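You operate a simulated robot arm through the tools that you are given. There is no shell and no other tool.

Carry out the task below with a simulated robot arm. There is one attempt and no reset: what you move stays moved.

## Task
Switch the monitor off, tilt it well back, wipe the smear off and stand it upright.
Fine: off first, tilt before wiping; use the grey cloth and lay it on the mouse pad. What is to be rubbed or washed off counts as gone when no trace of it is left.

Only the result counts: the job must be done as asked and must still hold three seconds after the hand-in. Knocking over, shifting, dropping, spilling or breaking anything else fails it. Flat cloth is picked up by pressing the open fingertips on it (5 to 10 N) and closing them slowly along it; thin cloth reads only 2 to 8 mm in the jaws.

## Robot
A 7-joint arm with a two-finger parallel gripper, fixed in place. Base frame: the origin is at the foot of the arm, x ahead of it, y to its left, z up; the work surface is at about z = 760. Units: mm, degrees, N and s.
With the tool pointing down near the work surface it reaches from about 100 to 940 mm from the base axis. Its first joint turns from -166.0 to 166.0 degrees. Payload 3.43 kg.
The tool frame sits at the grasp point between the pads (the TCP): z along the fingers, y along the line on which they close. The tips reach 30 mm beyond it. The gripper opens to 94 mm. The fingers are 28 mm wide and 10 mm thick; the gripper's body (50 by 96 mm) begins 55 mm behind the TCP.
Orientation is that of the tool frame in the base frame, as a unit quaternion [x, y, z, w]. With the fingers straight down and closing along the base's y, the tool's x points along the base's -x, its y along +y and its z along -z.

## Interface
- The arm moves only by the tool nudge_tool. Its argument "commands" is one flat list of numbers, 6 for each row, row after row: the shift along the base's x, y, z in mm, then the turn, a rotation vector about the base's x, y, z in degrees. In form: [x, y, z, wx, wy, wz, x, y, z, wx, wy, wz, ...]. A call has 1 to 20 rows; each row is the pose to reach, as a shift and turn from the pose commanded when the call began. "jaw" is the closure, from 0 (fully open) to 1 (shut), set as the call begins (left out, the last holds). Each row takes 0.2 s and may step no farther than 50 mm and 8.6 degrees from the row before; otherwise, or with a gripper value out of range, the whole call is refused. A pose out of reach is approached as far as the arm can. The call stops where the force on the tool passes 40 N (or 10 N more than at its start, if that is more) or the arm is blocked; 0.2 s more then pass. Each finger travels about 45 mm/s and halts on what it meets, pressing with about 21 N; the grip force reading is that of the motor and also rises with nothing between the fingers. The clock runs only during rows and for 0.2 s after the last one: add rows that repeat a pose to give the fingers time. The reply holds the time, the measured pose of the TCP, the force on the tool along the base axes, the opening and the grip force, in the units named above and with some noise, with the torque about the TCP (base axes, N m) and any sound that the robot's microphone picked up.
- Cameras (640 x 400 px; columns grow to the right, rows downward): "scene" is fixed at [396.1, 655.2, 1595.5]; the picture's right is [-0.73, -0.68, 0.00], its down [-0.36, 0.39, -0.85] and it looks along [0.58, -0.62, -0.53] (base axes); focal length 229 px, centre (320, 200). "wrist" rides on the gripper at [76, 14, -103] in the tool frame; the picture's right is [-0.18, 0.98, 0.00], its down [-0.75, -0.14, -0.64] and it looks along [-0.63, -0.12, 0.77] (tool axes); focal length 243 px, centre (320, 200). There is no depth. A picture from a camera that has moved, and an enlarged one, comes with that camera's place and axes in the base frame and with its lens. The place of the scene camera against the robot may be out by one fixed shift of up to 12 mm in any direction.
- get_image(camera): a new picture of that camera. It takes no simulated time.
- lift_body(by): slides the trunk up (or, below 0, down) by that many mm; the arm rides with it, the base frame stays. It gives what a move gives, with no picture.
- inspect(camera, box): a new picture of the part [left, top, right, bottom] of that camera's present view, enlarged. It takes no simulated time.
- hand_in(): hands the job in; it is judged then, once.

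Places have to be worked out from the pictures, the camera data and where the tool is seen. Open the gripper and draw the arm clear of the work before you hand the job in, unless the task says otherwise.

The tools are called after "Call:" by a JSON object that holds its "name" and its "arguments". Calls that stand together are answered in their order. nudge_tool: Moves the arm, as the interface text tells. Its arguments: {"type":"object","properties":{"commands":{"type":"array"},"jaw":{"type":"number"}},"required":["commands"]} The other tools are called the same way: lift_body (by) slides the trunk up or down; get_image (camera) takes a picture; inspect (camera, box) takes an enlarged picture of a part of a camera's view; hand_in () hands the job in.

At the start:

```text
t: 0.0
position: [640.0, 145.2, 1458.2]
ee_rot: [-0.002, 1.0, 0.001, 0.0]
wrist_force: [-0.6, 0.4, 0.7]
torque: [-0.04, -0.01, -0.01]
opening: 94.0
finger_force: 0.0
trunk travel left (down, up): [-575.0, 35.0]
```

scene: 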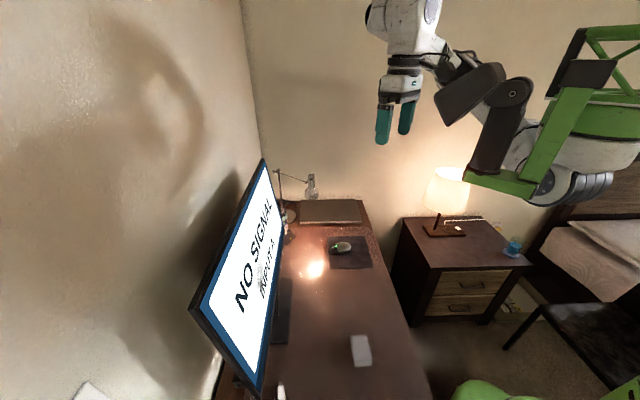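
wrist: 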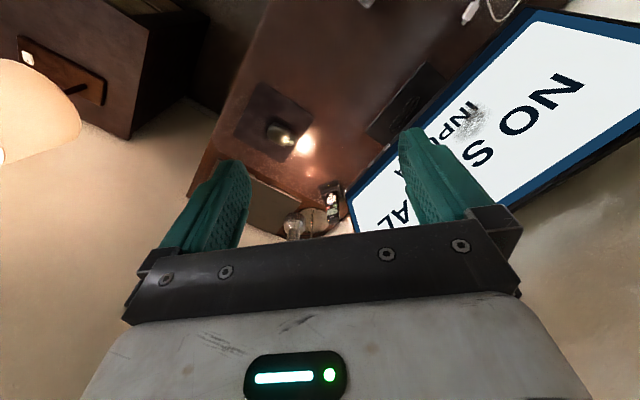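

I'll start by looking closely at the scene: the monitor, the mouse pad and the possible cloth.

Call:
{"name": "inspect", "arguments": {"camera": "scene", "box": [180, 150, 340, 250]}}

Call:
{"name": "inspect", "arguments": {"camera": "scene", "box": [180, 250, 420, 400]}}

Call:
{"name": "inspect", "arguments": {"camera": "scene", "box": [260, 190, 420, 290]}}

Call:
{"name": "inspect", "arguments": {"camera": "wrist", "box": [220, 0, 640, 260]}}

```text
4.00 times, centred on (260, 200) of scene
camera zoom: at [396.1, 655.2, 1595.5], right [-0.73, -0.68, 0.0], down [-0.36, 0.39, -0.85], along [0.58, -0.62, -0.53], focal length 915 px, centre (560, 200)
```

zoom: 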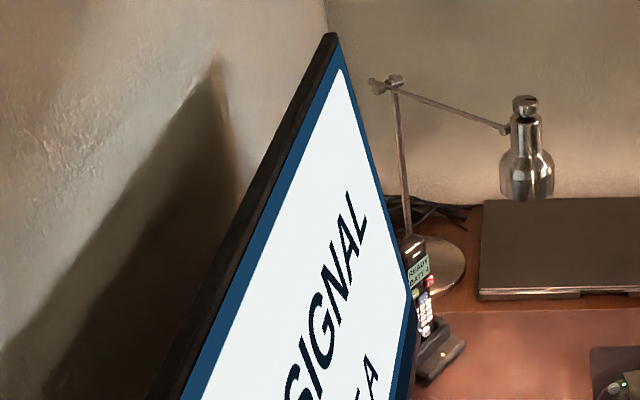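

```text
2.67 times, centred on (300, 325) of scene
camera zoom: at [396.1, 655.2, 1595.5], right [-0.73, -0.68, 0.0], down [-0.36, 0.39, -0.85], along [0.58, -0.62, -0.53], focal length 610 px, centre (373, -133)
```

zoom: 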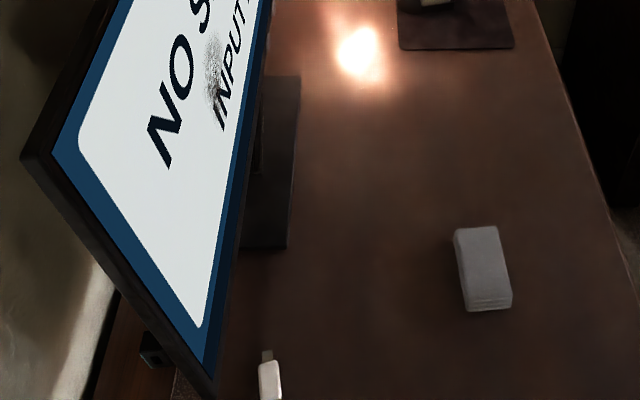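

```text
4.00 times, centred on (340, 240) of scene
camera zoom: at [396.1, 655.2, 1595.5], right [-0.73, -0.68, 0.0], down [-0.36, 0.39, -0.85], along [0.58, -0.62, -0.53], focal length 915 px, centre (240, 40)
```

zoom: 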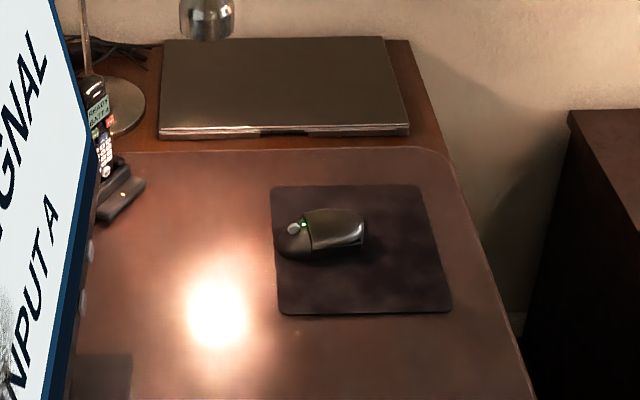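

```text
1.52 times, centred on (430, 130) of wrist
camera zoom: at [560.7, 160.2, 1561.5], right [0.18, 0.98, 0.0], down [0.75, -0.14, 0.64], along [0.63, -0.12, -0.77], focal length 370 px, centre (152, 307)
```

zoom: 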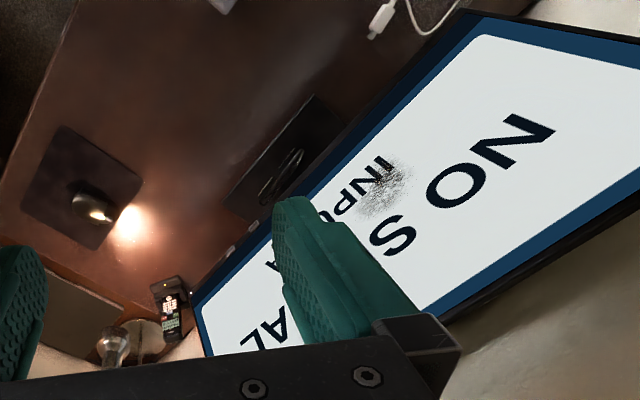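

The monitor stands rotated about 45° in the base frame: its bottom edge is near z≈900 and it leans back slightly. There are pale dots on the lower right bezel, probably the buttons, and a folded grey item near (560, 280). I'll turn the wrist to face the monitor and look at it closely.

Call:
{"name": "nudge_tool", "arguments": {"commands": [12, -11, -33, 0, 0, 7.5, 24, -22, -66, 0, 0, 15, 36, -33, -100, 0, 0, 22.5, 48, -44, -133, 0, 0, 30, 60, -55, -166, 0, 0, 37.5, 72, -66, -200, 0, 0, 45]}}

Call:
{"name": "get_image", "arguments": {"camera": "wrist"}}

Call:
{"name": "get_image", "arguments": {"camera": "scene"}}

```text
t: 1.4
position: [710.5, 77.3, 1255.6]
ee_rot: [-0.385, 0.923, 0.0, 0.0]
wrist_force: [-0.3, -0.1, 0.4]
torque: [-0.01, -0.02, 0.02]
opening: 94.1
finger_force: 0.1
trunk travel left (down, up): [-575.0, 35.0]
```

```text
taken
camera wrist: at [644.6, 34.8, 1359.1], right [-0.57, 0.82, 0.0], down [0.63, 0.44, 0.64], along [0.53, 0.37, -0.77], focal length 243 px, centre (320, 200)
```

wrist: 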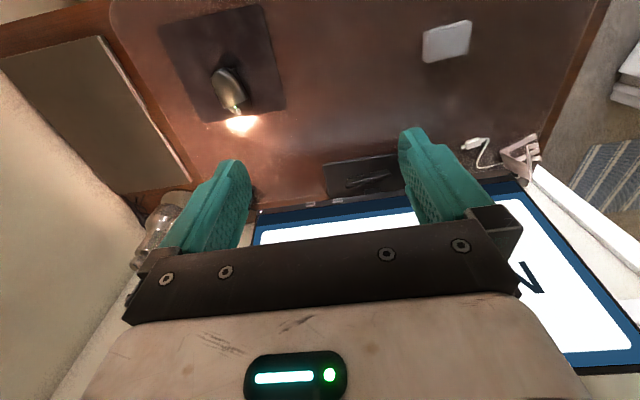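

```text
taken
```

scene: 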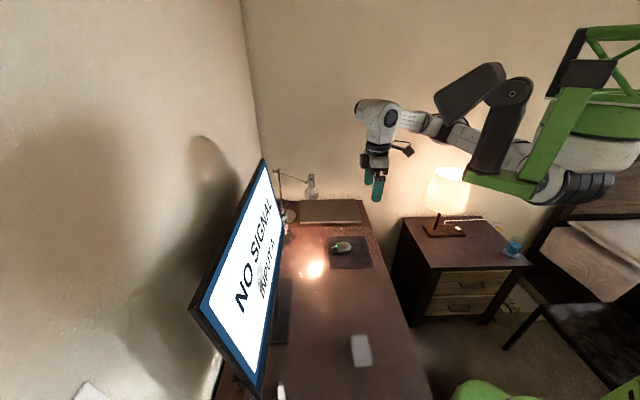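

The gripper hides most of the screen, but the lower bezel's edge and the folded grey item are visible. I'll enlarge both.

Call:
{"name": "inspect", "arguments": {"camera": "wrist", "box": [250, 130, 410, 230]}}

Call:
{"name": "inspect", "arguments": {"camera": "wrist", "box": [390, 0, 550, 100]}}

Call:
{"name": "inspect", "arguments": {"camera": "wrist", "box": [440, 110, 600, 210]}}

```text
4.00 times, centred on (330, 180) of wrist
camera zoom: at [644.6, 34.8, 1359.1], right [-0.57, 0.82, 0.0], down [0.63, 0.44, 0.64], along [0.53, 0.37, -0.77], focal length 970 px, centre (280, 280)
```

zoom: 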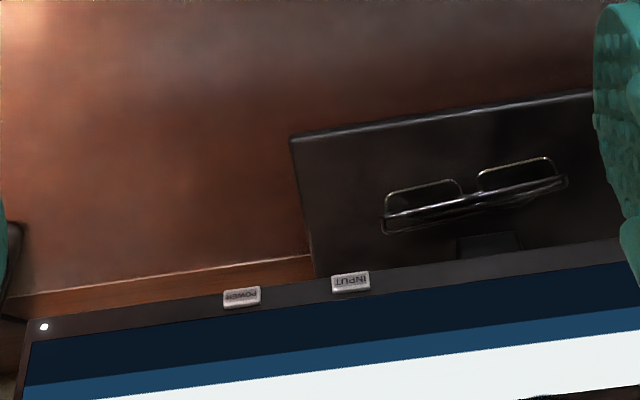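

```text
4.00 times, centred on (470, 50) of wrist
camera zoom: at [644.6, 34.8, 1359.1], right [-0.57, 0.82, 0.0], down [0.63, 0.44, 0.64], along [0.53, 0.37, -0.77], focal length 970 px, centre (-280, 800)
```

zoom: 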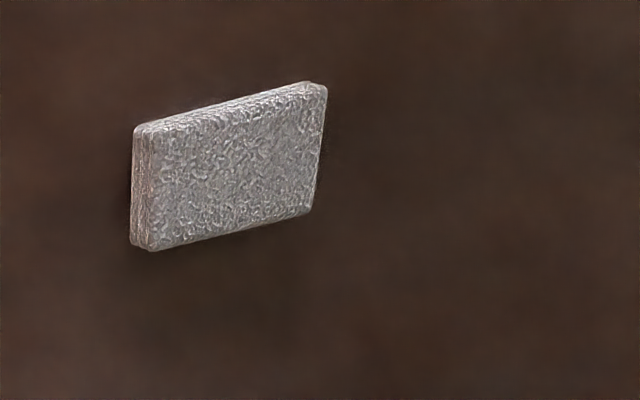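

```text
4.00 times, centred on (520, 160) of wrist
camera zoom: at [644.6, 34.8, 1359.1], right [-0.57, 0.82, 0.0], down [0.63, 0.44, 0.64], along [0.53, 0.37, -0.77], focal length 970 px, centre (-480, 360)
```

zoom: 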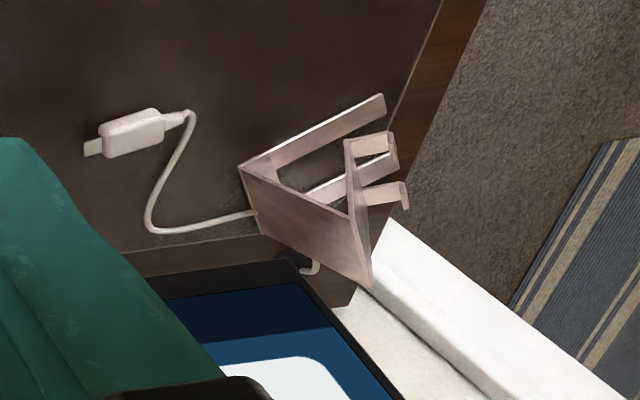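

The bezel carries POWER (right) and INPUT (left) buttons, glasses lie on the stand's foot (I must avoid those), and the grey item is a folded cloth. I'll rotate the wrist half a turn, so that tilting forward leaves the camera above the gripper, looking at the screen.

Call:
{"name": "nudge_tool", "arguments": {"commands": [0, 0, 0, 0, 0, -8.5, 0, 0, 0, 0, 0, -17, 0, 0, 0, 0, 0, -25.5, 0, 0, 0, 0, 0, -34, 0, 0, 0, 0, 0, -42.5, 0, 0, 0, 0, 0, -51, 0, 0, 0, 0, 0, -59.5, 0, 0, 0, 0, 0, -68, 0, 0, 0, 0, 0, -76.5, 0, 0, 0, 0, 0, -85, 0, 0, 0, 0, 0, -93.5, 0, 0, 0, 0, 0, -102, 0, 0, 0, 0, 0, -110.5, 0, 0, 0, 0, 0, -119, 0, 0, 0, 0, 0, -127.5, 0, 0, 0, 0, 0, -136, 0, 0, 0, 0, 0, -144.5, 0, 0, 0, 0, 0, -153, 0, 0, 0, 0, 0, -161.5, 0, 0, 0, 0, 0, -170], "jaw": 1}}

Call:
{"name": "get_image", "arguments": {"camera": "wrist"}}

Call:
{"name": "get_image", "arguments": {"camera": "scene"}}

```text
t: 5.6
position: [711.4, 78.0, 1257.9]
ee_rot: [0.887, 0.461, 0.0, 0.001]
wrist_force: [-0.2, 0.1, 0.5]
torque: [-0.01, 0.02, -0.01]
opening: 0.0
finger_force: 21.9
trunk travel left (down, up): [-575.0, 35.0]
```

```text
taken
camera wrist: at [764.3, 134.3, 1361.4], right [0.7, -0.71, 0.0], down [-0.55, -0.54, 0.64], along [-0.46, -0.45, -0.77], focal length 243 px, centre (320, 200)
```

wrist: 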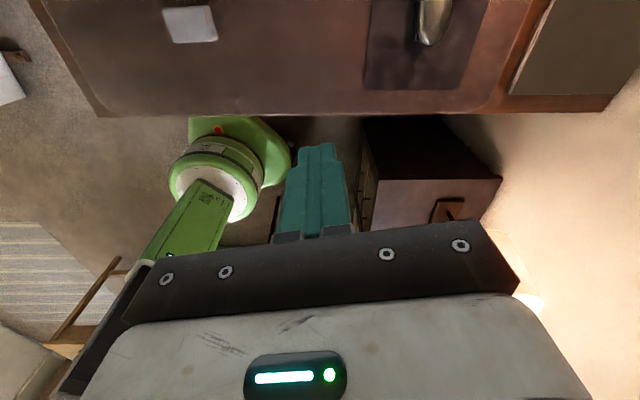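

```text
taken
```

scene: 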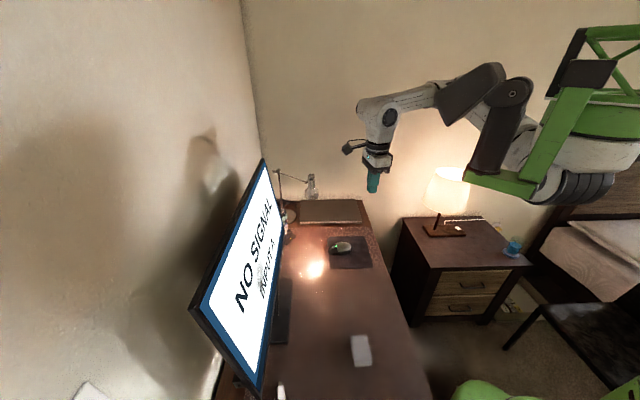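

The rotation worked. I'll finish the last 10° now, then tilt the tool forward to horizontal in the next call.

Call:
{"name": "nudge_tool", "arguments": {"commands": [0, 0, 0, 0, 0, -5, 0, 0, 0, 0, 0, -10]}}

Call:
{"name": "nudge_tool", "arguments": {"commands": [0, 0, 0, 5.8, -5.8, 0, 0, 0, 0, 11.6, -11.6, 0, 0, 0, 0, 17.4, -17.4, 0, 0, 0, 0, 23.2, -23.2, 0, 0, 0, 0, 29, -29, 0, 0, 0, 0, 34.8, -34.8, 0, 0, 0, 0, 40.6, -40.6, 0, 0, 0, 0, 46.4, -46.4, 0, 0, 0, 0, 52.2, -52.2, 0, 0, 0, 0, 58, -58, 0, 0, 0, 0, 63.64, -63.64, 0]}}

Call:
{"name": "get_image", "arguments": {"camera": "wrist"}}

Call:
{"name": "get_image", "arguments": {"camera": "scene"}}

```text
t: 6.2
position: [710.4, 78.0, 1259.0]
ee_rot: [0.924, 0.383, 0.0, -0.001]
wrist_force: [0.2, 0.3, -0.4]
torque: [0.01, -0.01, 0.02]
opening: 0.2
finger_force: 20.9
trunk travel left (down, up): [-575.0, 35.0]
```

```text
t: 8.6
position: [711.6, 78.7, 1257.8]
ee_rot: [0.652, 0.271, 0.654, -0.269]
wrist_force: [0.0, -0.6, 1.3]
torque: [-0.01, 0.02, 0.0]
opening: 0.0
finger_force: 21.2
trunk travel left (down, up): [-575.0, 35.0]
```

```text
taken
camera wrist: at [647.4, -2.5, 1334.4], right [0.7, -0.7, -0.18], down [-0.55, -0.35, -0.76], along [0.46, 0.62, -0.63], focal length 243 px, centre (320, 200)
```

wrist: 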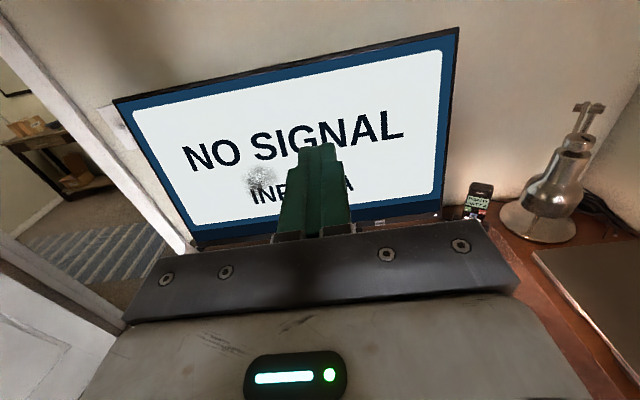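

```text
taken
```

scene: 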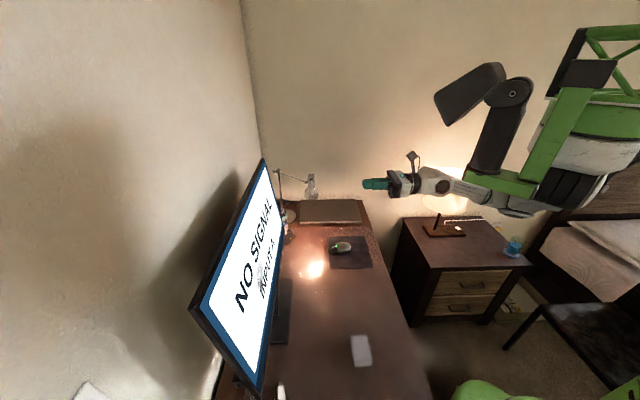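

Now I have a good front view. I'll enlarge the smear and the button area.

Call:
{"name": "inspect", "arguments": {"camera": "wrist", "box": [180, 120, 340, 220]}}

Call:
{"name": "inspect", "arguments": {"camera": "wrist", "box": [340, 180, 500, 280]}}

```text
4.00 times, centred on (260, 170) of wrist
camera zoom: at [647.4, -2.5, 1334.4], right [0.7, -0.7, -0.18], down [-0.55, -0.35, -0.76], along [0.46, 0.62, -0.63], focal length 970 px, centre (560, 320)
```

zoom: 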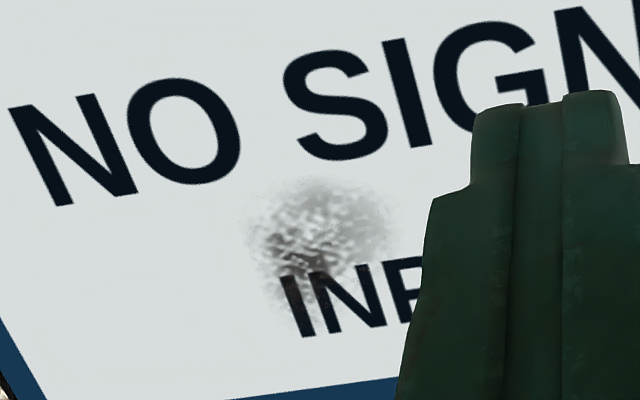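

```text
4.00 times, centred on (420, 230) of wrist
camera zoom: at [647.4, -2.5, 1334.4], right [0.7, -0.7, -0.18], down [-0.55, -0.35, -0.76], along [0.46, 0.62, -0.63], focal length 970 px, centre (-80, 80)
```

zoom: 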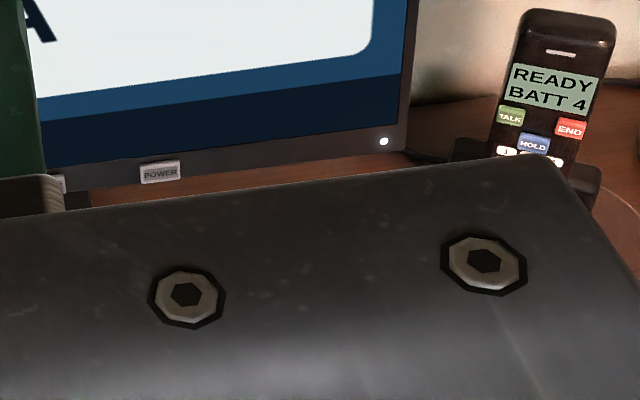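

The POWER button is at about P≈878 (depth into the desk), Q≈525 (to the right) and z≈891, and the white power LED is lit. I'll lower the trunk so the gripper comes level with the button.

Call:
{"name": "lift_body", "arguments": {"by": -360}}

Call:
{"name": "get_image", "arguments": {"camera": "scene"}}

Call:
{"name": "get_image", "arguments": {"camera": "wrist"}}

```text
t: 12.1
position: [710.2, 79.9, 897.3]
ee_rot: [0.653, 0.272, 0.653, -0.27]
wrist_force: [-0.1, -0.1, -0.3]
torque: [0.03, -0.01, 0.01]
opening: 0.1
finger_force: 20.7
trunk travel left (down, up): [-215.0, 395.0]
```

```text
taken
```

scene: 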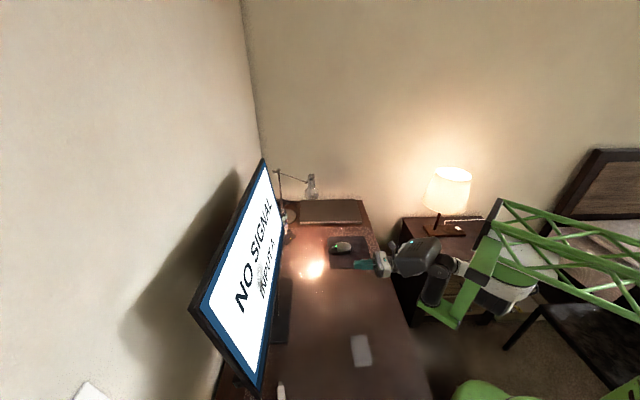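

```text
taken
camera wrist: at [647.6, -2.5, 974.5], right [0.7, -0.7, -0.18], down [-0.55, -0.36, -0.75], along [0.46, 0.62, -0.63], focal length 243 px, centre (320, 200)
```

wrist: 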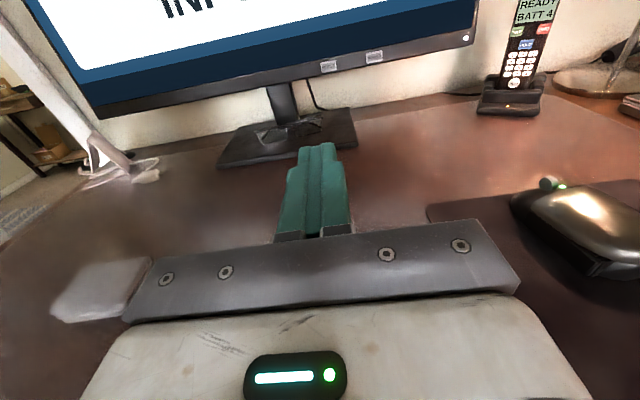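

The button triangulates to P≈880, Q≈526, z≈890. I'll bring the closed fingertips to about 35 mm in front of it.

Call:
{"name": "nudge_tool", "arguments": {"commands": [39.6, 20.7, -2, 0, 0, 0, 79.2, 41.5, -4, 0, 0, 0, 118.8, 62.2, -6, 0, 0, 0, 158.4, 83, -8, 0, 0, 0, 198, 103.7, -11, 0, 0, 0, 237.6, 124.5, -13, 0, 0, 0, 237.6, 124.5, -13, 0, 0, 0]}}

Call:
{"name": "get_image", "arguments": {"camera": "wrist"}}

Call:
{"name": "get_image", "arguments": {"camera": "scene"}}

```text
t: 13.7
position: [944.0, 183.6, 888.8]
ee_rot: [0.651, 0.267, 0.66, -0.264]
wrist_force: [2.4, -1.2, -0.6]
torque: [0.07, -0.06, 0.18]
opening: 0.0
finger_force: 21.3
trunk travel left (down, up): [-215.0, 395.0]
```

```text
taken
camera wrist: at [876.3, 102.2, 965.4], right [0.68, -0.71, -0.18], down [-0.55, -0.34, -0.76], along [0.48, 0.62, -0.62], focal length 243 px, centre (320, 200)
```

wrist: 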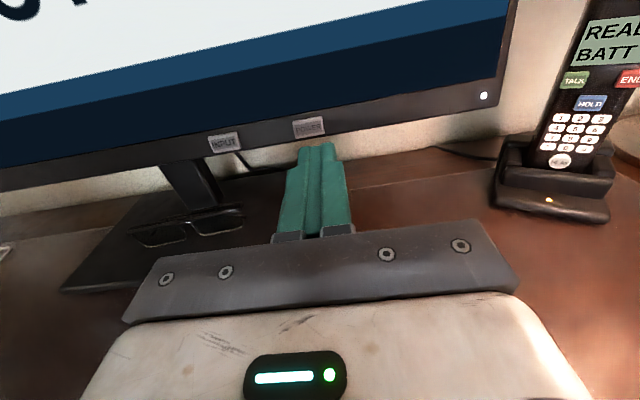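

```text
taken
```

scene: 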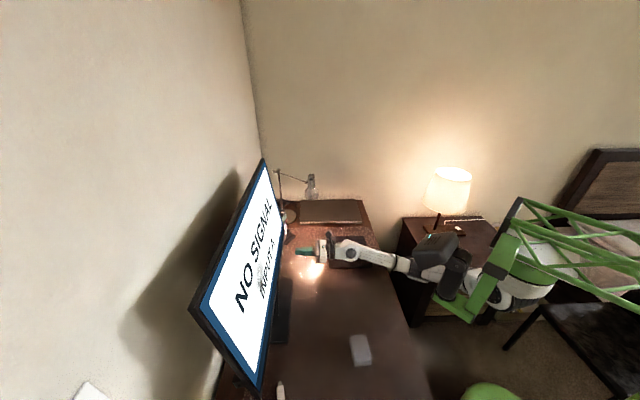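

The arm stopped about 20 mm short of the commanded point, so it is at its reach limit at this trunk height. I'll retract and raise the tool, then lower the trunk and see whether the reach improves.

Call:
{"name": "nudge_tool", "arguments": {"commands": [-30, -30, 20, 0, 0, 0, -50, -50, 50, 0, 0, 0, -60, -60, 90, 0, 0, 0, -60, -60, 130, 0, 0, 0, -60, -60, 130, 0, 0, 0]}}

```text
t: 14.0
position: [972.1, 256.8, 898.7]
ee_rot: [0.645, 0.29, 0.65, -0.278]
wrist_force: [-18.9, -19.5, -27.4]
torque: [-0.16, 0.54, -0.32]
opening: 0.0
finger_force: 21.4
trunk travel left (down, up): [-215.0, 395.0]
heard: click
stopped in row 1: the arm was blocked; the commanded pose is now the measured one
```

The arm lurched forward as it left the limit and I heard a click. I'll check what it touched.

Call:
{"name": "get_image", "arguments": {"camera": "wrist"}}

Call:
{"name": "get_image", "arguments": {"camera": "scene"}}

```text
taken
camera wrist: at [911.2, 173.5, 976.1], right [0.73, -0.67, -0.17], down [-0.53, -0.39, -0.76], along [0.44, 0.64, -0.63], focal length 243 px, centre (320, 200)
```

wrist: 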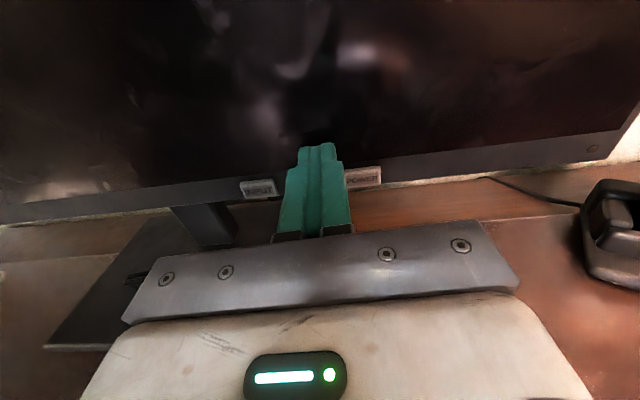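

```text
taken
```

scene: 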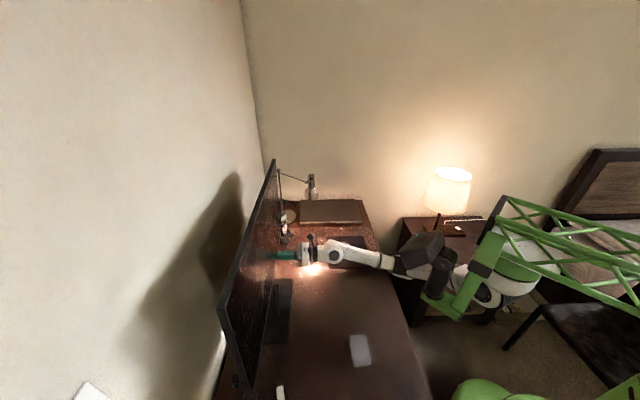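

The click switched the monitor off: the screen is dark and the LED is out. The fingertips are now resting on the lower bezel between the buttons, so I'll back straight out in small steps.

Call:
{"name": "nudge_tool", "arguments": {"commands": [-8, -8, -2, 0, 0, 0, -18, -18, -2, 0, 0, 0, -32, -32, 0, 0, 0, 0, -50, -50, 4, 0, 0, 0, -72, -72, 10, 0, 0, 0, -95, -95, 20, 0, 0, 0, -120, -120, 30, 0, 0, 0, -120, -120, 30, 0, 0, 0]}}

Call:
{"name": "get_image", "arguments": {"camera": "wrist"}}

Call:
{"name": "get_image", "arguments": {"camera": "scene"}}

```text
t: 15.1
position: [903.7, 75.8, 925.1]
ee_rot: [0.642, 0.315, 0.672, -0.191]
wrist_force: [1.0, 1.2, -1.9]
torque: [0.13, -0.07, 0.02]
opening: 0.1
finger_force: 20.8
trunk travel left (down, up): [-215.0, 395.0]
stopped in row 5: the arm was blocked; the commanded pose is now the measured one
```

```text
taken
camera wrist: at [828.2, 9.4, 1006.6], right [0.67, -0.74, -0.01], down [-0.49, -0.44, -0.75], along [0.56, 0.5, -0.66], focal length 243 px, centre (320, 200)
```

wrist: 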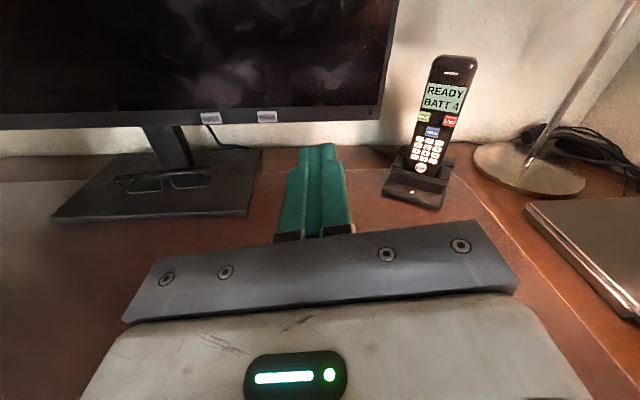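

```text
taken
```

scene: 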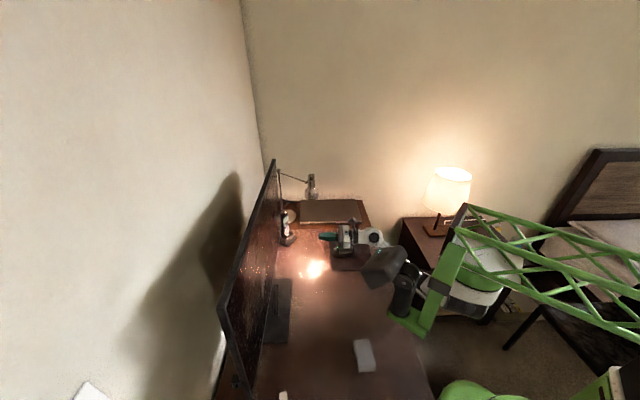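

The arm reports it was blocked, and the elbow is hanging low near the desk's front edge. I'll check the elbow and whether the cloth has moved.

Call:
{"name": "inspect", "arguments": {"camera": "scene", "box": [300, 210, 540, 360]}}

Call:
{"name": "inspect", "arguments": {"camera": "scene", "box": [180, 250, 420, 400]}}

```text
2.67 times, centred on (420, 285) of scene
camera zoom: at [396.1, 655.2, 1595.5], right [-0.73, -0.68, 0.0], down [-0.36, 0.39, -0.85], along [0.58, -0.62, -0.53], focal length 610 px, centre (53, -27)
```

zoom: 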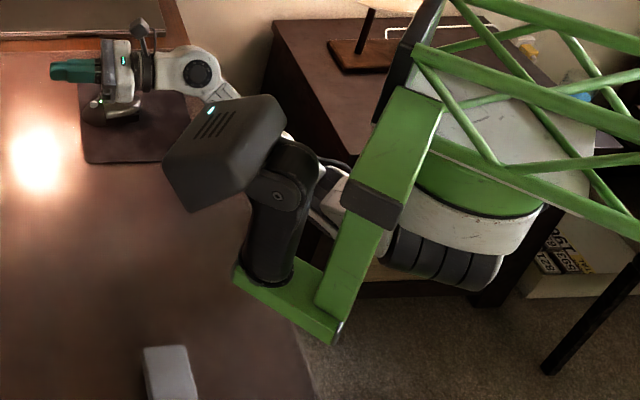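

```text
2.67 times, centred on (300, 325) of scene
camera zoom: at [396.1, 655.2, 1595.5], right [-0.73, -0.68, 0.0], down [-0.36, 0.39, -0.85], along [0.58, -0.62, -0.53], focal length 610 px, centre (373, -133)
```

zoom: 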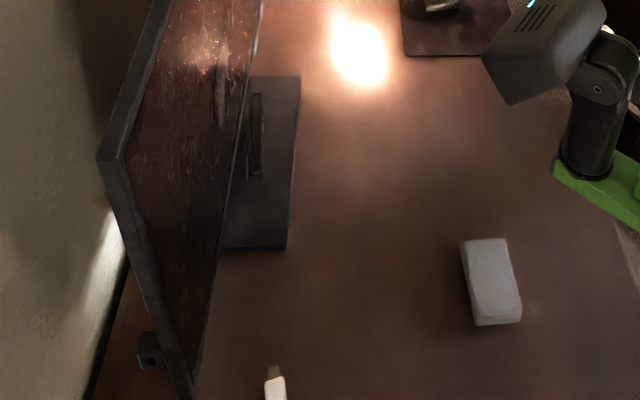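

The cloth and the charger seem displaced in this picture. I'll repeat the same enlarged views as at the start to compare them exactly.

Call:
{"name": "inspect", "arguments": {"camera": "scene", "box": [260, 190, 420, 290]}}

Call:
{"name": "inspect", "arguments": {"camera": "scene", "box": [180, 150, 340, 250]}}

Call:
{"name": "inspect", "arguments": {"camera": "scene", "box": [240, 300, 400, 400]}}

```text
4.00 times, centred on (340, 240) of scene
camera zoom: at [396.1, 655.2, 1595.5], right [-0.73, -0.68, 0.0], down [-0.36, 0.39, -0.85], along [0.58, -0.62, -0.53], focal length 915 px, centre (240, 40)
```

zoom: 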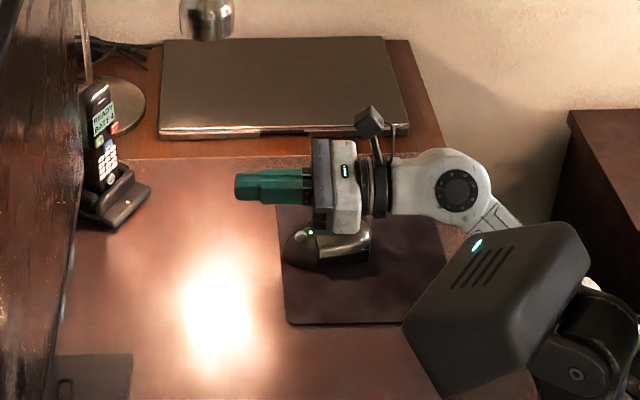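

```text
4.00 times, centred on (260, 200) of scene
camera zoom: at [396.1, 655.2, 1595.5], right [-0.73, -0.68, 0.0], down [-0.36, 0.39, -0.85], along [0.58, -0.62, -0.53], focal length 915 px, centre (560, 200)
```

zoom: 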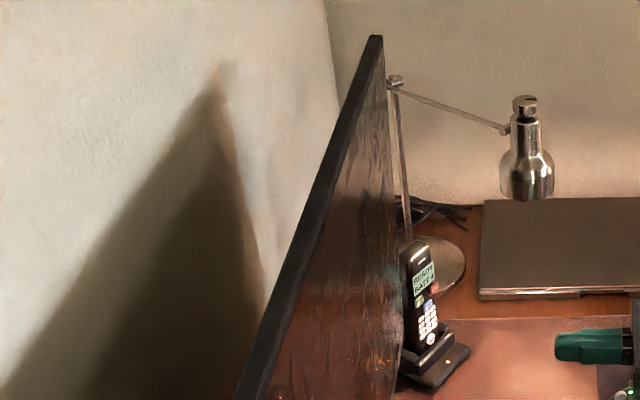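

```text
4.00 times, centred on (320, 350) of scene
camera zoom: at [396.1, 655.2, 1595.5], right [-0.73, -0.68, 0.0], down [-0.36, 0.39, -0.85], along [0.58, -0.62, -0.53], focal length 915 px, centre (320, -400)
```

zoom: 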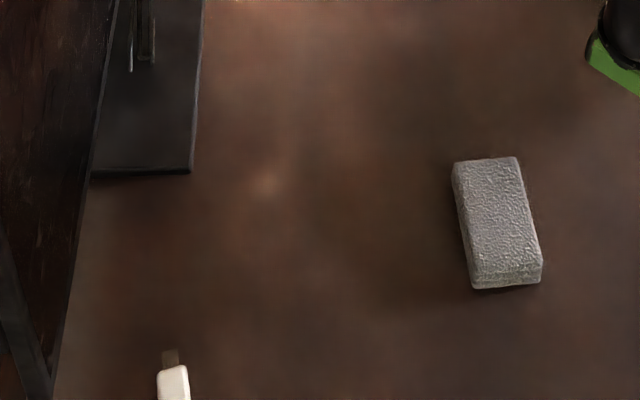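

The mat (with the phone, pad, mouse, charger and cloth on it) appears to have slid about 15 mm; the low elbow dragged on the desk's front edge. I'll raise the trunk straight up to lift the elbow clear before doing anything else.

Call:
{"name": "lift_body", "arguments": {"by": 200}}

Call:
{"name": "get_image", "arguments": {"camera": "scene"}}

Call:
{"name": "inspect", "arguments": {"camera": "scene", "box": [240, 300, 400, 400]}}

Call:
{"name": "inspect", "arguments": {"camera": "scene", "box": [260, 190, 420, 290]}}

```text
t: 15.4
position: [824.2, 4.0, 962.1]
ee_rot: [0.634, 0.311, 0.687, -0.17]
wrist_force: [3.8, 6.8, -0.5]
torque: [0.02, -0.02, -0.2]
opening: 0.0
finger_force: 20.8
trunk travel left (down, up): [-212.0, 398.0]
stopped: the arm was blocked; the commanded pose is now the measured one
```

```text
taken
```

scene: 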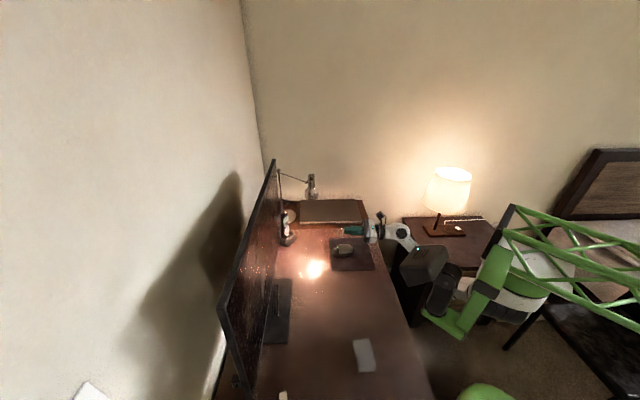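

```text
4.00 times, centred on (320, 350) of scene
camera zoom: at [396.1, 655.2, 1595.5], right [-0.73, -0.68, 0.0], down [-0.36, 0.39, -0.85], along [0.58, -0.62, -0.53], focal length 915 px, centre (320, -400)
```

zoom: 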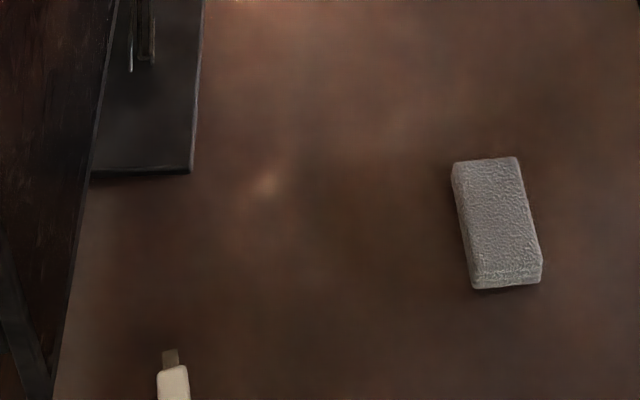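

```text
4.00 times, centred on (340, 240) of scene
camera zoom: at [396.1, 655.2, 1595.5], right [-0.73, -0.68, 0.0], down [-0.36, 0.39, -0.85], along [0.58, -0.62, -0.53], focal length 915 px, centre (240, 40)
```

zoom: 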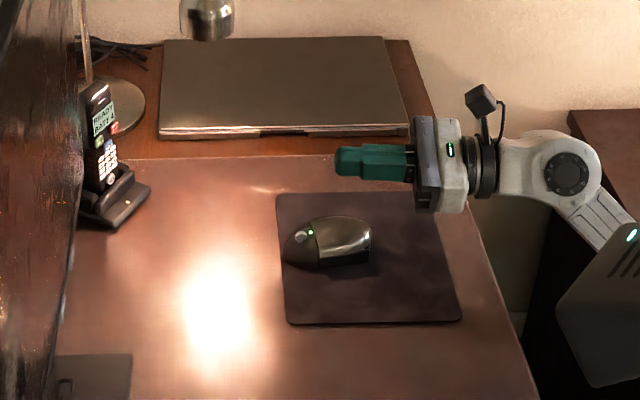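

The arm has sprung back from its jam and nothing more on the desk moved. I'll try lifting the trunk again.

Call:
{"name": "lift_body", "arguments": {"by": 200}}

Call:
{"name": "get_image", "arguments": {"camera": "scene"}}

Call:
{"name": "get_image", "arguments": {"camera": "wrist"}}

```text
t: 17.6
position: [883.8, 19.4, 1143.8]
ee_rot: [0.641, 0.305, 0.682, -0.174]
wrist_force: [2.1, -6.1, -0.2]
torque: [0.02, 0.02, 0.34]
opening: 0.0
finger_force: 21.2
trunk travel left (down, up): [-412.0, 198.0]
```

```text
taken
```

scene: 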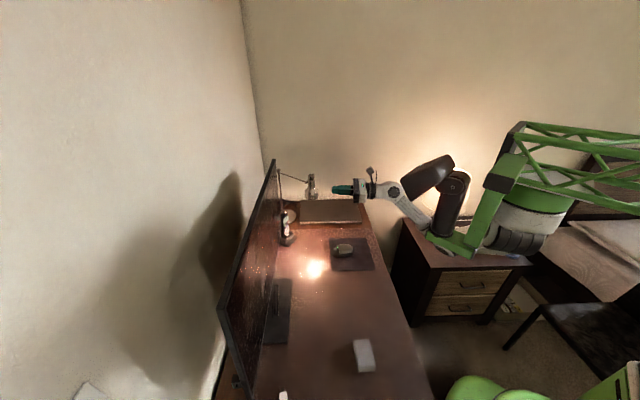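

```text
taken
camera wrist: at [804.0, -43.2, 1223.8], right [0.64, -0.77, 0.01], down [-0.49, -0.42, -0.76], along [0.59, 0.48, -0.65], focal length 243 px, centre (320, 200)
```

wrist: 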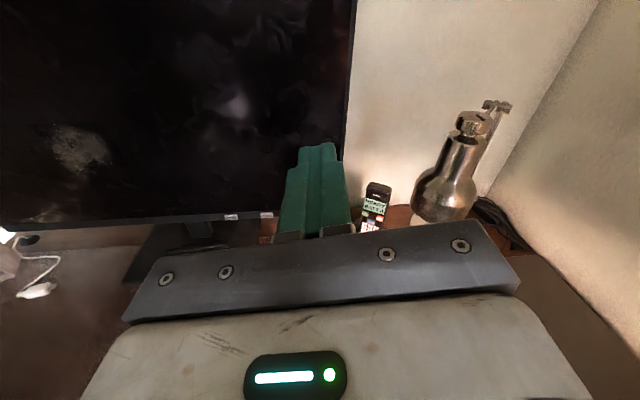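

The arm is free, the screen is dark, and the smear shows at the left. The top edge is now at about P≈900, so the monitor is close to vertical. I'll keep the trunk high from now on to keep the elbow off the desk, restore the tool orientation, and move in front of the top centre of the monitor.

Call:
{"name": "nudge_tool", "arguments": {"commands": [-8, 36, 12, 1.07, 0.89, 0.65, -16, 73, 24, 2.14, 1.78, 1.29, -24, 109, 35, 3.2, 2.68, 1.93, -32, 146, 47, 4.27, 3.57, 2.58, -40, 182, 59, 5.34, 4.46, 3.22, -48, 219, 71, 6.41, 5.35, 3.87, -56, 255, 82, 7.48, 6.25, 4.5, -63.6, 291.7, 94, 8.55, 7.14, 5.16, -63.6, 291.7, 94, 8.55, 7.14, 5.16]}}

Call:
{"name": "get_image", "arguments": {"camera": "wrist"}}

Call:
{"name": "get_image", "arguments": {"camera": "scene"}}

```text
t: 19.6
position: [781.3, 315.9, 1250.6]
ee_rot: [0.645, 0.275, 0.657, -0.276]
wrist_force: [-0.7, 3.3, -2.0]
torque: [0.08, -0.11, -0.18]
opening: 0.0
finger_force: 21.5
trunk travel left (down, up): [-412.0, 198.0]
```

```text
taken
camera wrist: at [717.8, 233.3, 1326.5], right [0.71, -0.68, -0.18], down [-0.54, -0.36, -0.76], along [0.46, 0.64, -0.62], focal length 243 px, centre (320, 200)
```

wrist: 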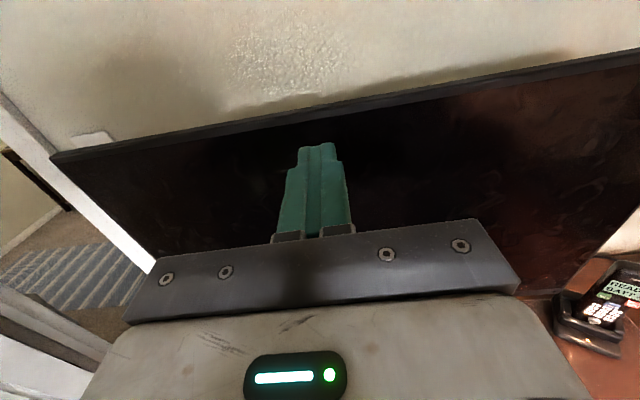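

```text
taken
```

scene: 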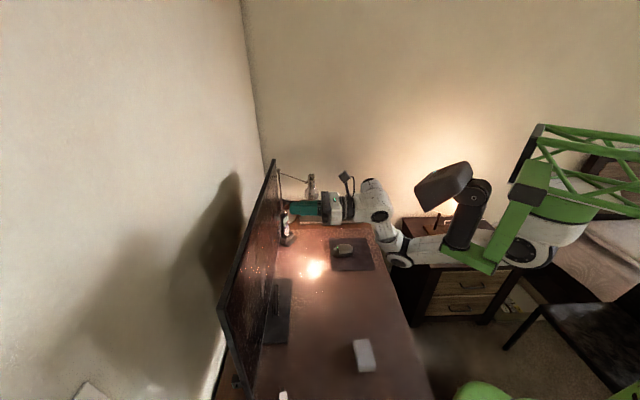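

The arm ended about 40 mm short of the target. I'll hold still briefly to see whether it settles.

Call:
{"name": "nudge_tool", "arguments": {"commands": [0, 0, 0, 0, 0, 0, 0, 0, 0, 0, 0, 0, 0, 0, 0, 0, 0, 0, 0, 0, 0, 0, 0, 0]}}

```text
t: 20.6
position: [795.6, 311.5, 1249.0]
ee_rot: [0.647, 0.271, 0.657, -0.275]
wrist_force: [0.6, 0.0, 0.3]
torque: [-0.01, -0.04, -0.01]
opening: 0.0
finger_force: 21.4
trunk travel left (down, up): [-412.0, 198.0]
```

Call:
{"name": "nudge_tool", "arguments": {"commands": [0, 0, 0, 0, 0, 0, 0, 0, 0, 0, 0, 0, 0, 0, 0, 0, 0, 0, 0, 0, 0, 0, 0, 0]}}

Call:
{"name": "get_image", "arguments": {"camera": "scene"}}

```text
t: 21.6
position: [795.8, 311.1, 1249.1]
ee_rot: [0.648, 0.271, 0.657, -0.274]
wrist_force: [-0.1, -0.5, -0.3]
torque: [-0.05, 0.03, -0.01]
opening: 0.0
finger_force: 21.1
trunk travel left (down, up): [-412.0, 198.0]
```

```text
taken
```

scene: 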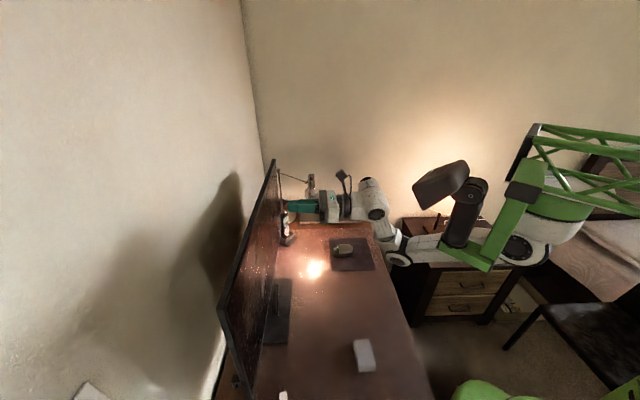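

It has settled at P≈783, Q≈343, z≈1249. Now I'll make a small test move towards the top centre of the monitor to check how well the arm tracks.

Call:
{"name": "nudge_tool", "arguments": {"commands": [12, 6, -3, 0, 0, 0, 25, 11, -6, 0, 0, 0, 38, 17, -9, 0, 0, 0, 38, 17, -9, 0, 0, 0, 38, 17, -9, 0, 0, 0]}}

Call:
{"name": "get_image", "arguments": {"camera": "wrist"}}

```text
t: 22.8
position: [830.9, 327.1, 1237.9]
ee_rot: [0.648, 0.271, 0.657, -0.274]
wrist_force: [0.0, 0.5, 0.2]
torque: [0.03, 0.01, 0.01]
opening: 0.3
finger_force: 21.0
trunk travel left (down, up): [-412.0, 198.0]
```

```text
taken
camera wrist: at [767.1, 244.7, 1313.7], right [0.7, -0.69, -0.18], down [-0.54, -0.35, -0.76], along [0.46, 0.63, -0.62], focal length 243 px, centre (320, 200)
```

wrist: 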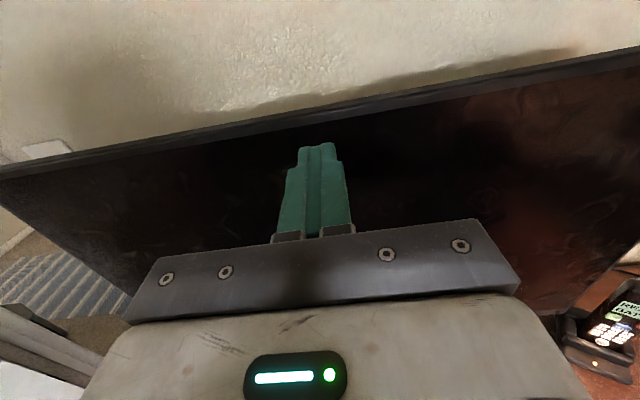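

Tracking is good: the tip is at P≈849, about 50 mm from the screen and just below the top edge (z≈1246). I'll drop 10 mm and advance in small steps until contact.

Call:
{"name": "nudge_tool", "arguments": {"commands": [8, 6, -10, 0, 0, 0, 16, 13, -10, 0, 0, 0, 24, 21, -10, 0, 0, 0, 31, 28, -10, 0, 0, 0, 31, 28, -10, 0, 0, 0]}}

Call:
{"name": "get_image", "arguments": {"camera": "wrist"}}

```text
t: 24.0
position: [862.2, 353.9, 1227.6]
ee_rot: [0.648, 0.27, 0.657, -0.274]
wrist_force: [-9.4, -7.0, -2.3]
torque: [0.09, -0.06, 0.0]
opening: 0.0
finger_force: 21.3
trunk travel left (down, up): [-412.0, 198.0]
```

```text
taken
camera wrist: at [797.8, 270.3, 1303.5], right [0.7, -0.69, -0.18], down [-0.54, -0.35, -0.76], along [0.46, 0.64, -0.62], focal length 243 px, centre (320, 200)
```

wrist: 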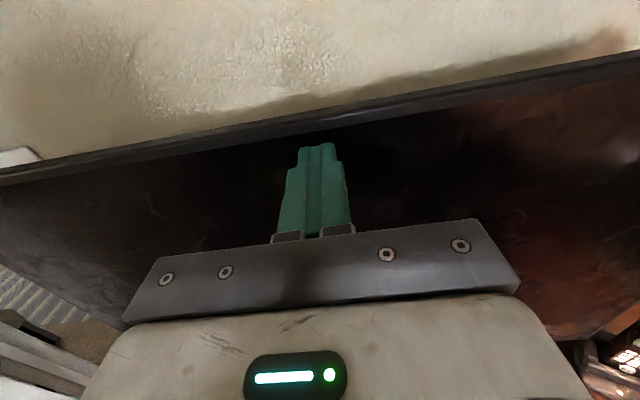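

There is contact at 12 N with the tip at P≈890. I'll push slowly by about 35 mm along the depth direction.

Call:
{"name": "nudge_tool", "arguments": {"commands": [2.5, 2.5, 0, 0, 0, 0, 5, 5, 0, 0, 0, 0, 7.5, 7.5, 0, 0, 0, 0, 10, 10, 0, 0, 0, 0, 12.5, 12.5, 0, 0, 0, 0, 15, 15, 0, 0, 0, 0, 17.5, 17.5, 0, 0, 0, 0, 20, 20, 0, 0, 0, 0, 22.5, 22.5, 0, 0, 0, 0, 25, 25, 0, 0, 0, 0, 25, 25, 0, 0, 0, 0]}}

Call:
{"name": "get_image", "arguments": {"camera": "wrist"}}

Call:
{"name": "get_image", "arguments": {"camera": "scene"}}

```text
t: 26.4
position: [886.4, 379.5, 1227.8]
ee_rot: [0.647, 0.27, 0.658, -0.275]
wrist_force: [-4.4, -9.9, 4.9]
torque: [-0.03, -0.03, -0.13]
opening: 0.0
finger_force: 21.3
trunk travel left (down, up): [-412.0, 198.0]
```

```text
taken
camera wrist: at [822.5, 297.2, 1304.0], right [0.7, -0.69, -0.18], down [-0.54, -0.35, -0.76], along [0.46, 0.63, -0.62], focal length 243 px, centre (320, 200)
```

wrist: 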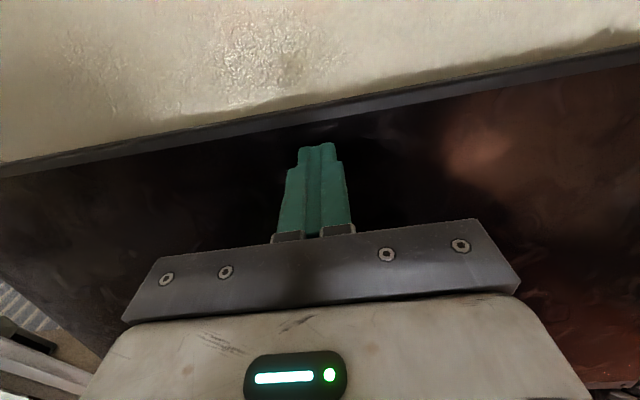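

```text
taken
```

scene: 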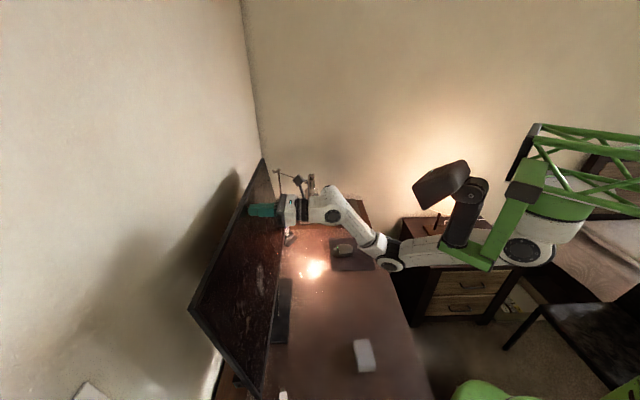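

The monitor follows with about 11 N and is already leaning back. I'll continue pushing another 40 mm for a good tilt.

Call:
{"name": "nudge_tool", "arguments": {"commands": [2.5, 2.5, 0, 0, 0, 0, 5, 5, 0, 0, 0, 0, 7.5, 7.5, 0, 0, 0, 0, 10, 10, 0, 0, 0, 0, 12.5, 12.5, 0, 0, 0, 0, 15, 15, 0, 0, 0, 0, 17.5, 17.5, 0, 0, 0, 0, 20, 20, 0, 0, 0, 0, 22.5, 22.5, 0, 0, 0, 0, 25, 25, 0, 0, 0, 0, 28, 28, 0, 0, 0, 0, 28, 28, 0, 0, 0, 0]}}

Call:
{"name": "get_image", "arguments": {"camera": "wrist"}}

Call:
{"name": "get_image", "arguments": {"camera": "scene"}}

```text
t: 29.0
position: [915.6, 407.6, 1229.4]
ee_rot: [0.648, 0.27, 0.657, -0.274]
wrist_force: [-6.2, -3.7, -0.7]
torque: [-0.07, 0.12, 0.06]
opening: 0.1
finger_force: 21.3
trunk travel left (down, up): [-412.0, 198.0]
```

```text
taken
camera wrist: at [850.7, 324.8, 1305.4], right [0.7, -0.69, -0.18], down [-0.54, -0.35, -0.76], along [0.46, 0.63, -0.62], focal length 243 px, centre (320, 200)
```

wrist: 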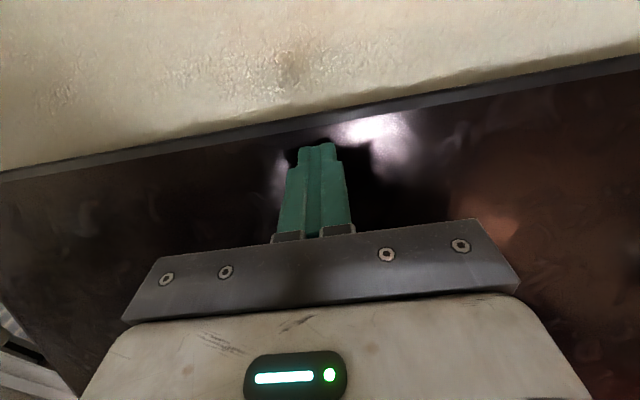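

```text
taken
```

scene: 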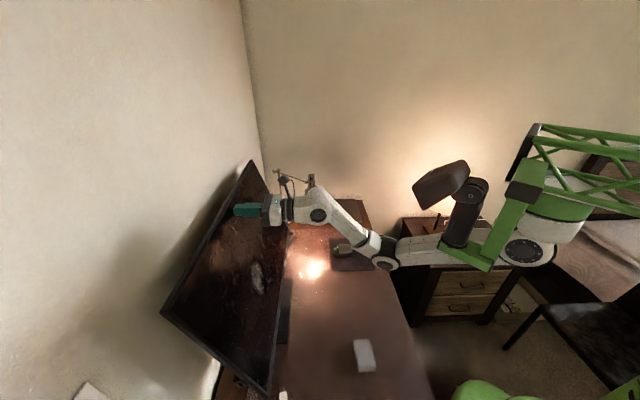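

The tilt is now about 20° (top P≈994, bottom P≈866). The force is still low, so I'll push a bit further for a safe margin.

Call:
{"name": "nudge_tool", "arguments": {"commands": [2.5, 2.5, 0, 0, 0, 0, 5, 5, 0, 0, 0, 0, 7.5, 7.5, 0, 0, 0, 0, 10, 10, 0, 0, 0, 0, 10, 10, 0, 0, 0, 0]}}

Call:
{"name": "get_image", "arguments": {"camera": "scene"}}

```text
t: 29.8
position: [920.6, 412.2, 1230.4]
ee_rot: [0.645, 0.271, 0.658, -0.277]
wrist_force: [-21.9, -21.9, -2.4]
torque: [-0.35, 0.34, 0.03]
opening: 0.0
finger_force: 21.0
trunk travel left (down, up): [-412.0, 198.0]
stopped in row 4: the force on the tool passed its limit at 49 N (the readings are from after the stop); the commanded pose is now the measured one
```

```text
taken
```

scene: 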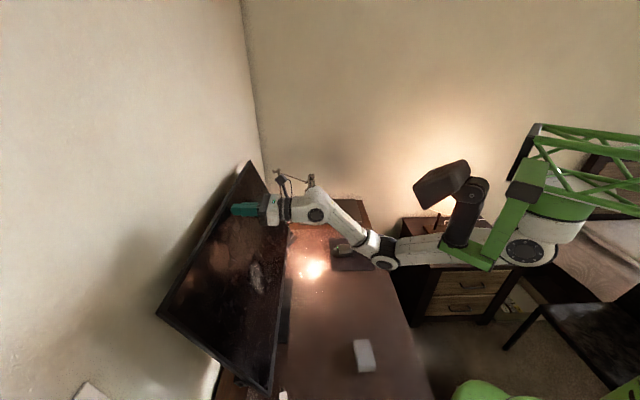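

The monitor has reached its end stop at roughly 21–22°. I'll withdraw straight back.

Call:
{"name": "nudge_tool", "arguments": {"commands": [-6, -6, 0, 0, 0, 0, -18, -18, 0, 0, 0, 0, -36, -36, 0, 0, 0, 0, -60, -60, 0, 0, 0, 0, -85, -85, 0, 0, 0, 0, -110, -110, 0, 0, 0, 0, -135, -135, 0, 0, 0, 0, -160, -160, 0, 0, 0, 0, -185, -185, 0, 0, 0, 0, -210, -210, 0, 0, 0, 0, -210, -210, 0, 0, 0, 0]}}

Call:
{"name": "get_image", "arguments": {"camera": "wrist"}}

Call:
{"name": "get_image", "arguments": {"camera": "scene"}}

```text
t: 32.2
position: [708.5, 203.8, 1230.3]
ee_rot: [0.647, 0.27, 0.658, -0.275]
wrist_force: [-0.3, -0.2, -0.1]
torque: [0.01, -0.04, 0.02]
opening: 0.1
finger_force: 21.5
trunk travel left (down, up): [-412.0, 198.0]
```

```text
taken
camera wrist: at [644.6, 119.6, 1305.3], right [0.7, -0.69, -0.18], down [-0.54, -0.35, -0.76], along [0.46, 0.64, -0.62], focal length 243 px, centre (320, 200)
```

wrist: 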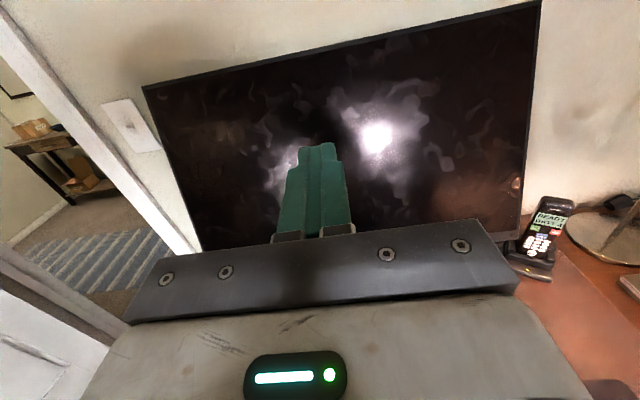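

```text
taken
```

scene: 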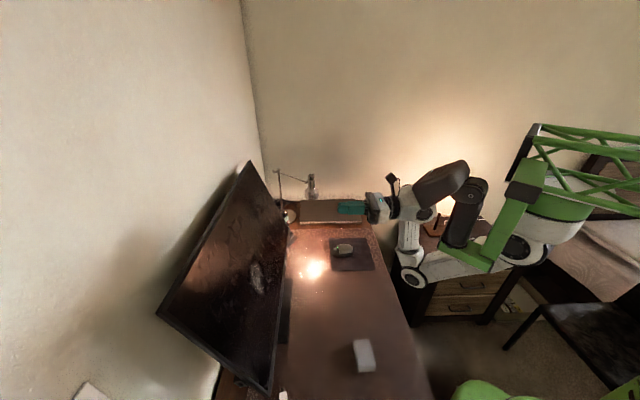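

The monitor is held at its tilted stop. Now for the cloth: it is about 56 × 84 mm, centred near P≈588, Q≈182, and aligned with the desk. I'll point the tool down again, then turn it so the fingers close along the short side.

Call:
{"name": "nudge_tool", "arguments": {"commands": [0, 0, 0, -5.8, 5.8, 0, 0, 0, 0, -11.6, 11.6, 0, 0, 0, 0, -17.4, 17.4, 0, 0, 0, 0, -23.2, 23.2, 0, 0, 0, 0, -29, 29, 0, 0, 0, 0, -34.8, 34.8, 0, 0, 0, 0, -40.6, 40.6, 0, 0, 0, 0, -46.4, 46.4, 0, 0, 0, 0, -52.2, 52.2, 0, 0, 0, 0, -58, 58, 0, 0, 0, 0, -63.64, 63.64, 0, 0, 0, 0, -63.64, 63.64, 0], "jaw": 0}}

Call:
{"name": "get_image", "arguments": {"camera": "scene"}}

```text
t: 34.8
position: [710.2, 205.1, 1227.8]
ee_rot: [0.924, 0.383, 0.005, -0.006]
wrist_force: [-0.1, 0.3, -0.5]
torque: [0.0, -0.01, 0.01]
opening: 94.0
finger_force: 0.0
trunk travel left (down, up): [-412.0, 198.0]
```

```text
taken
```

scene: 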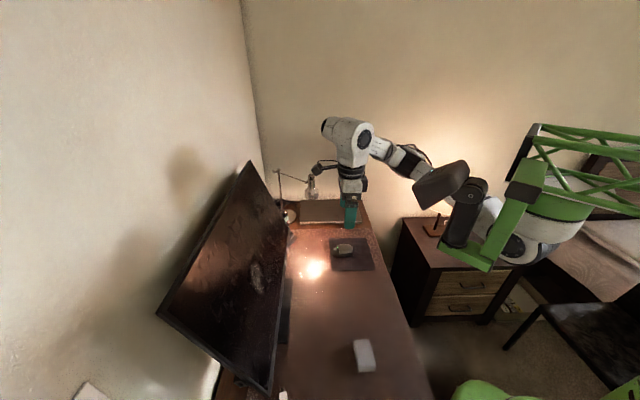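

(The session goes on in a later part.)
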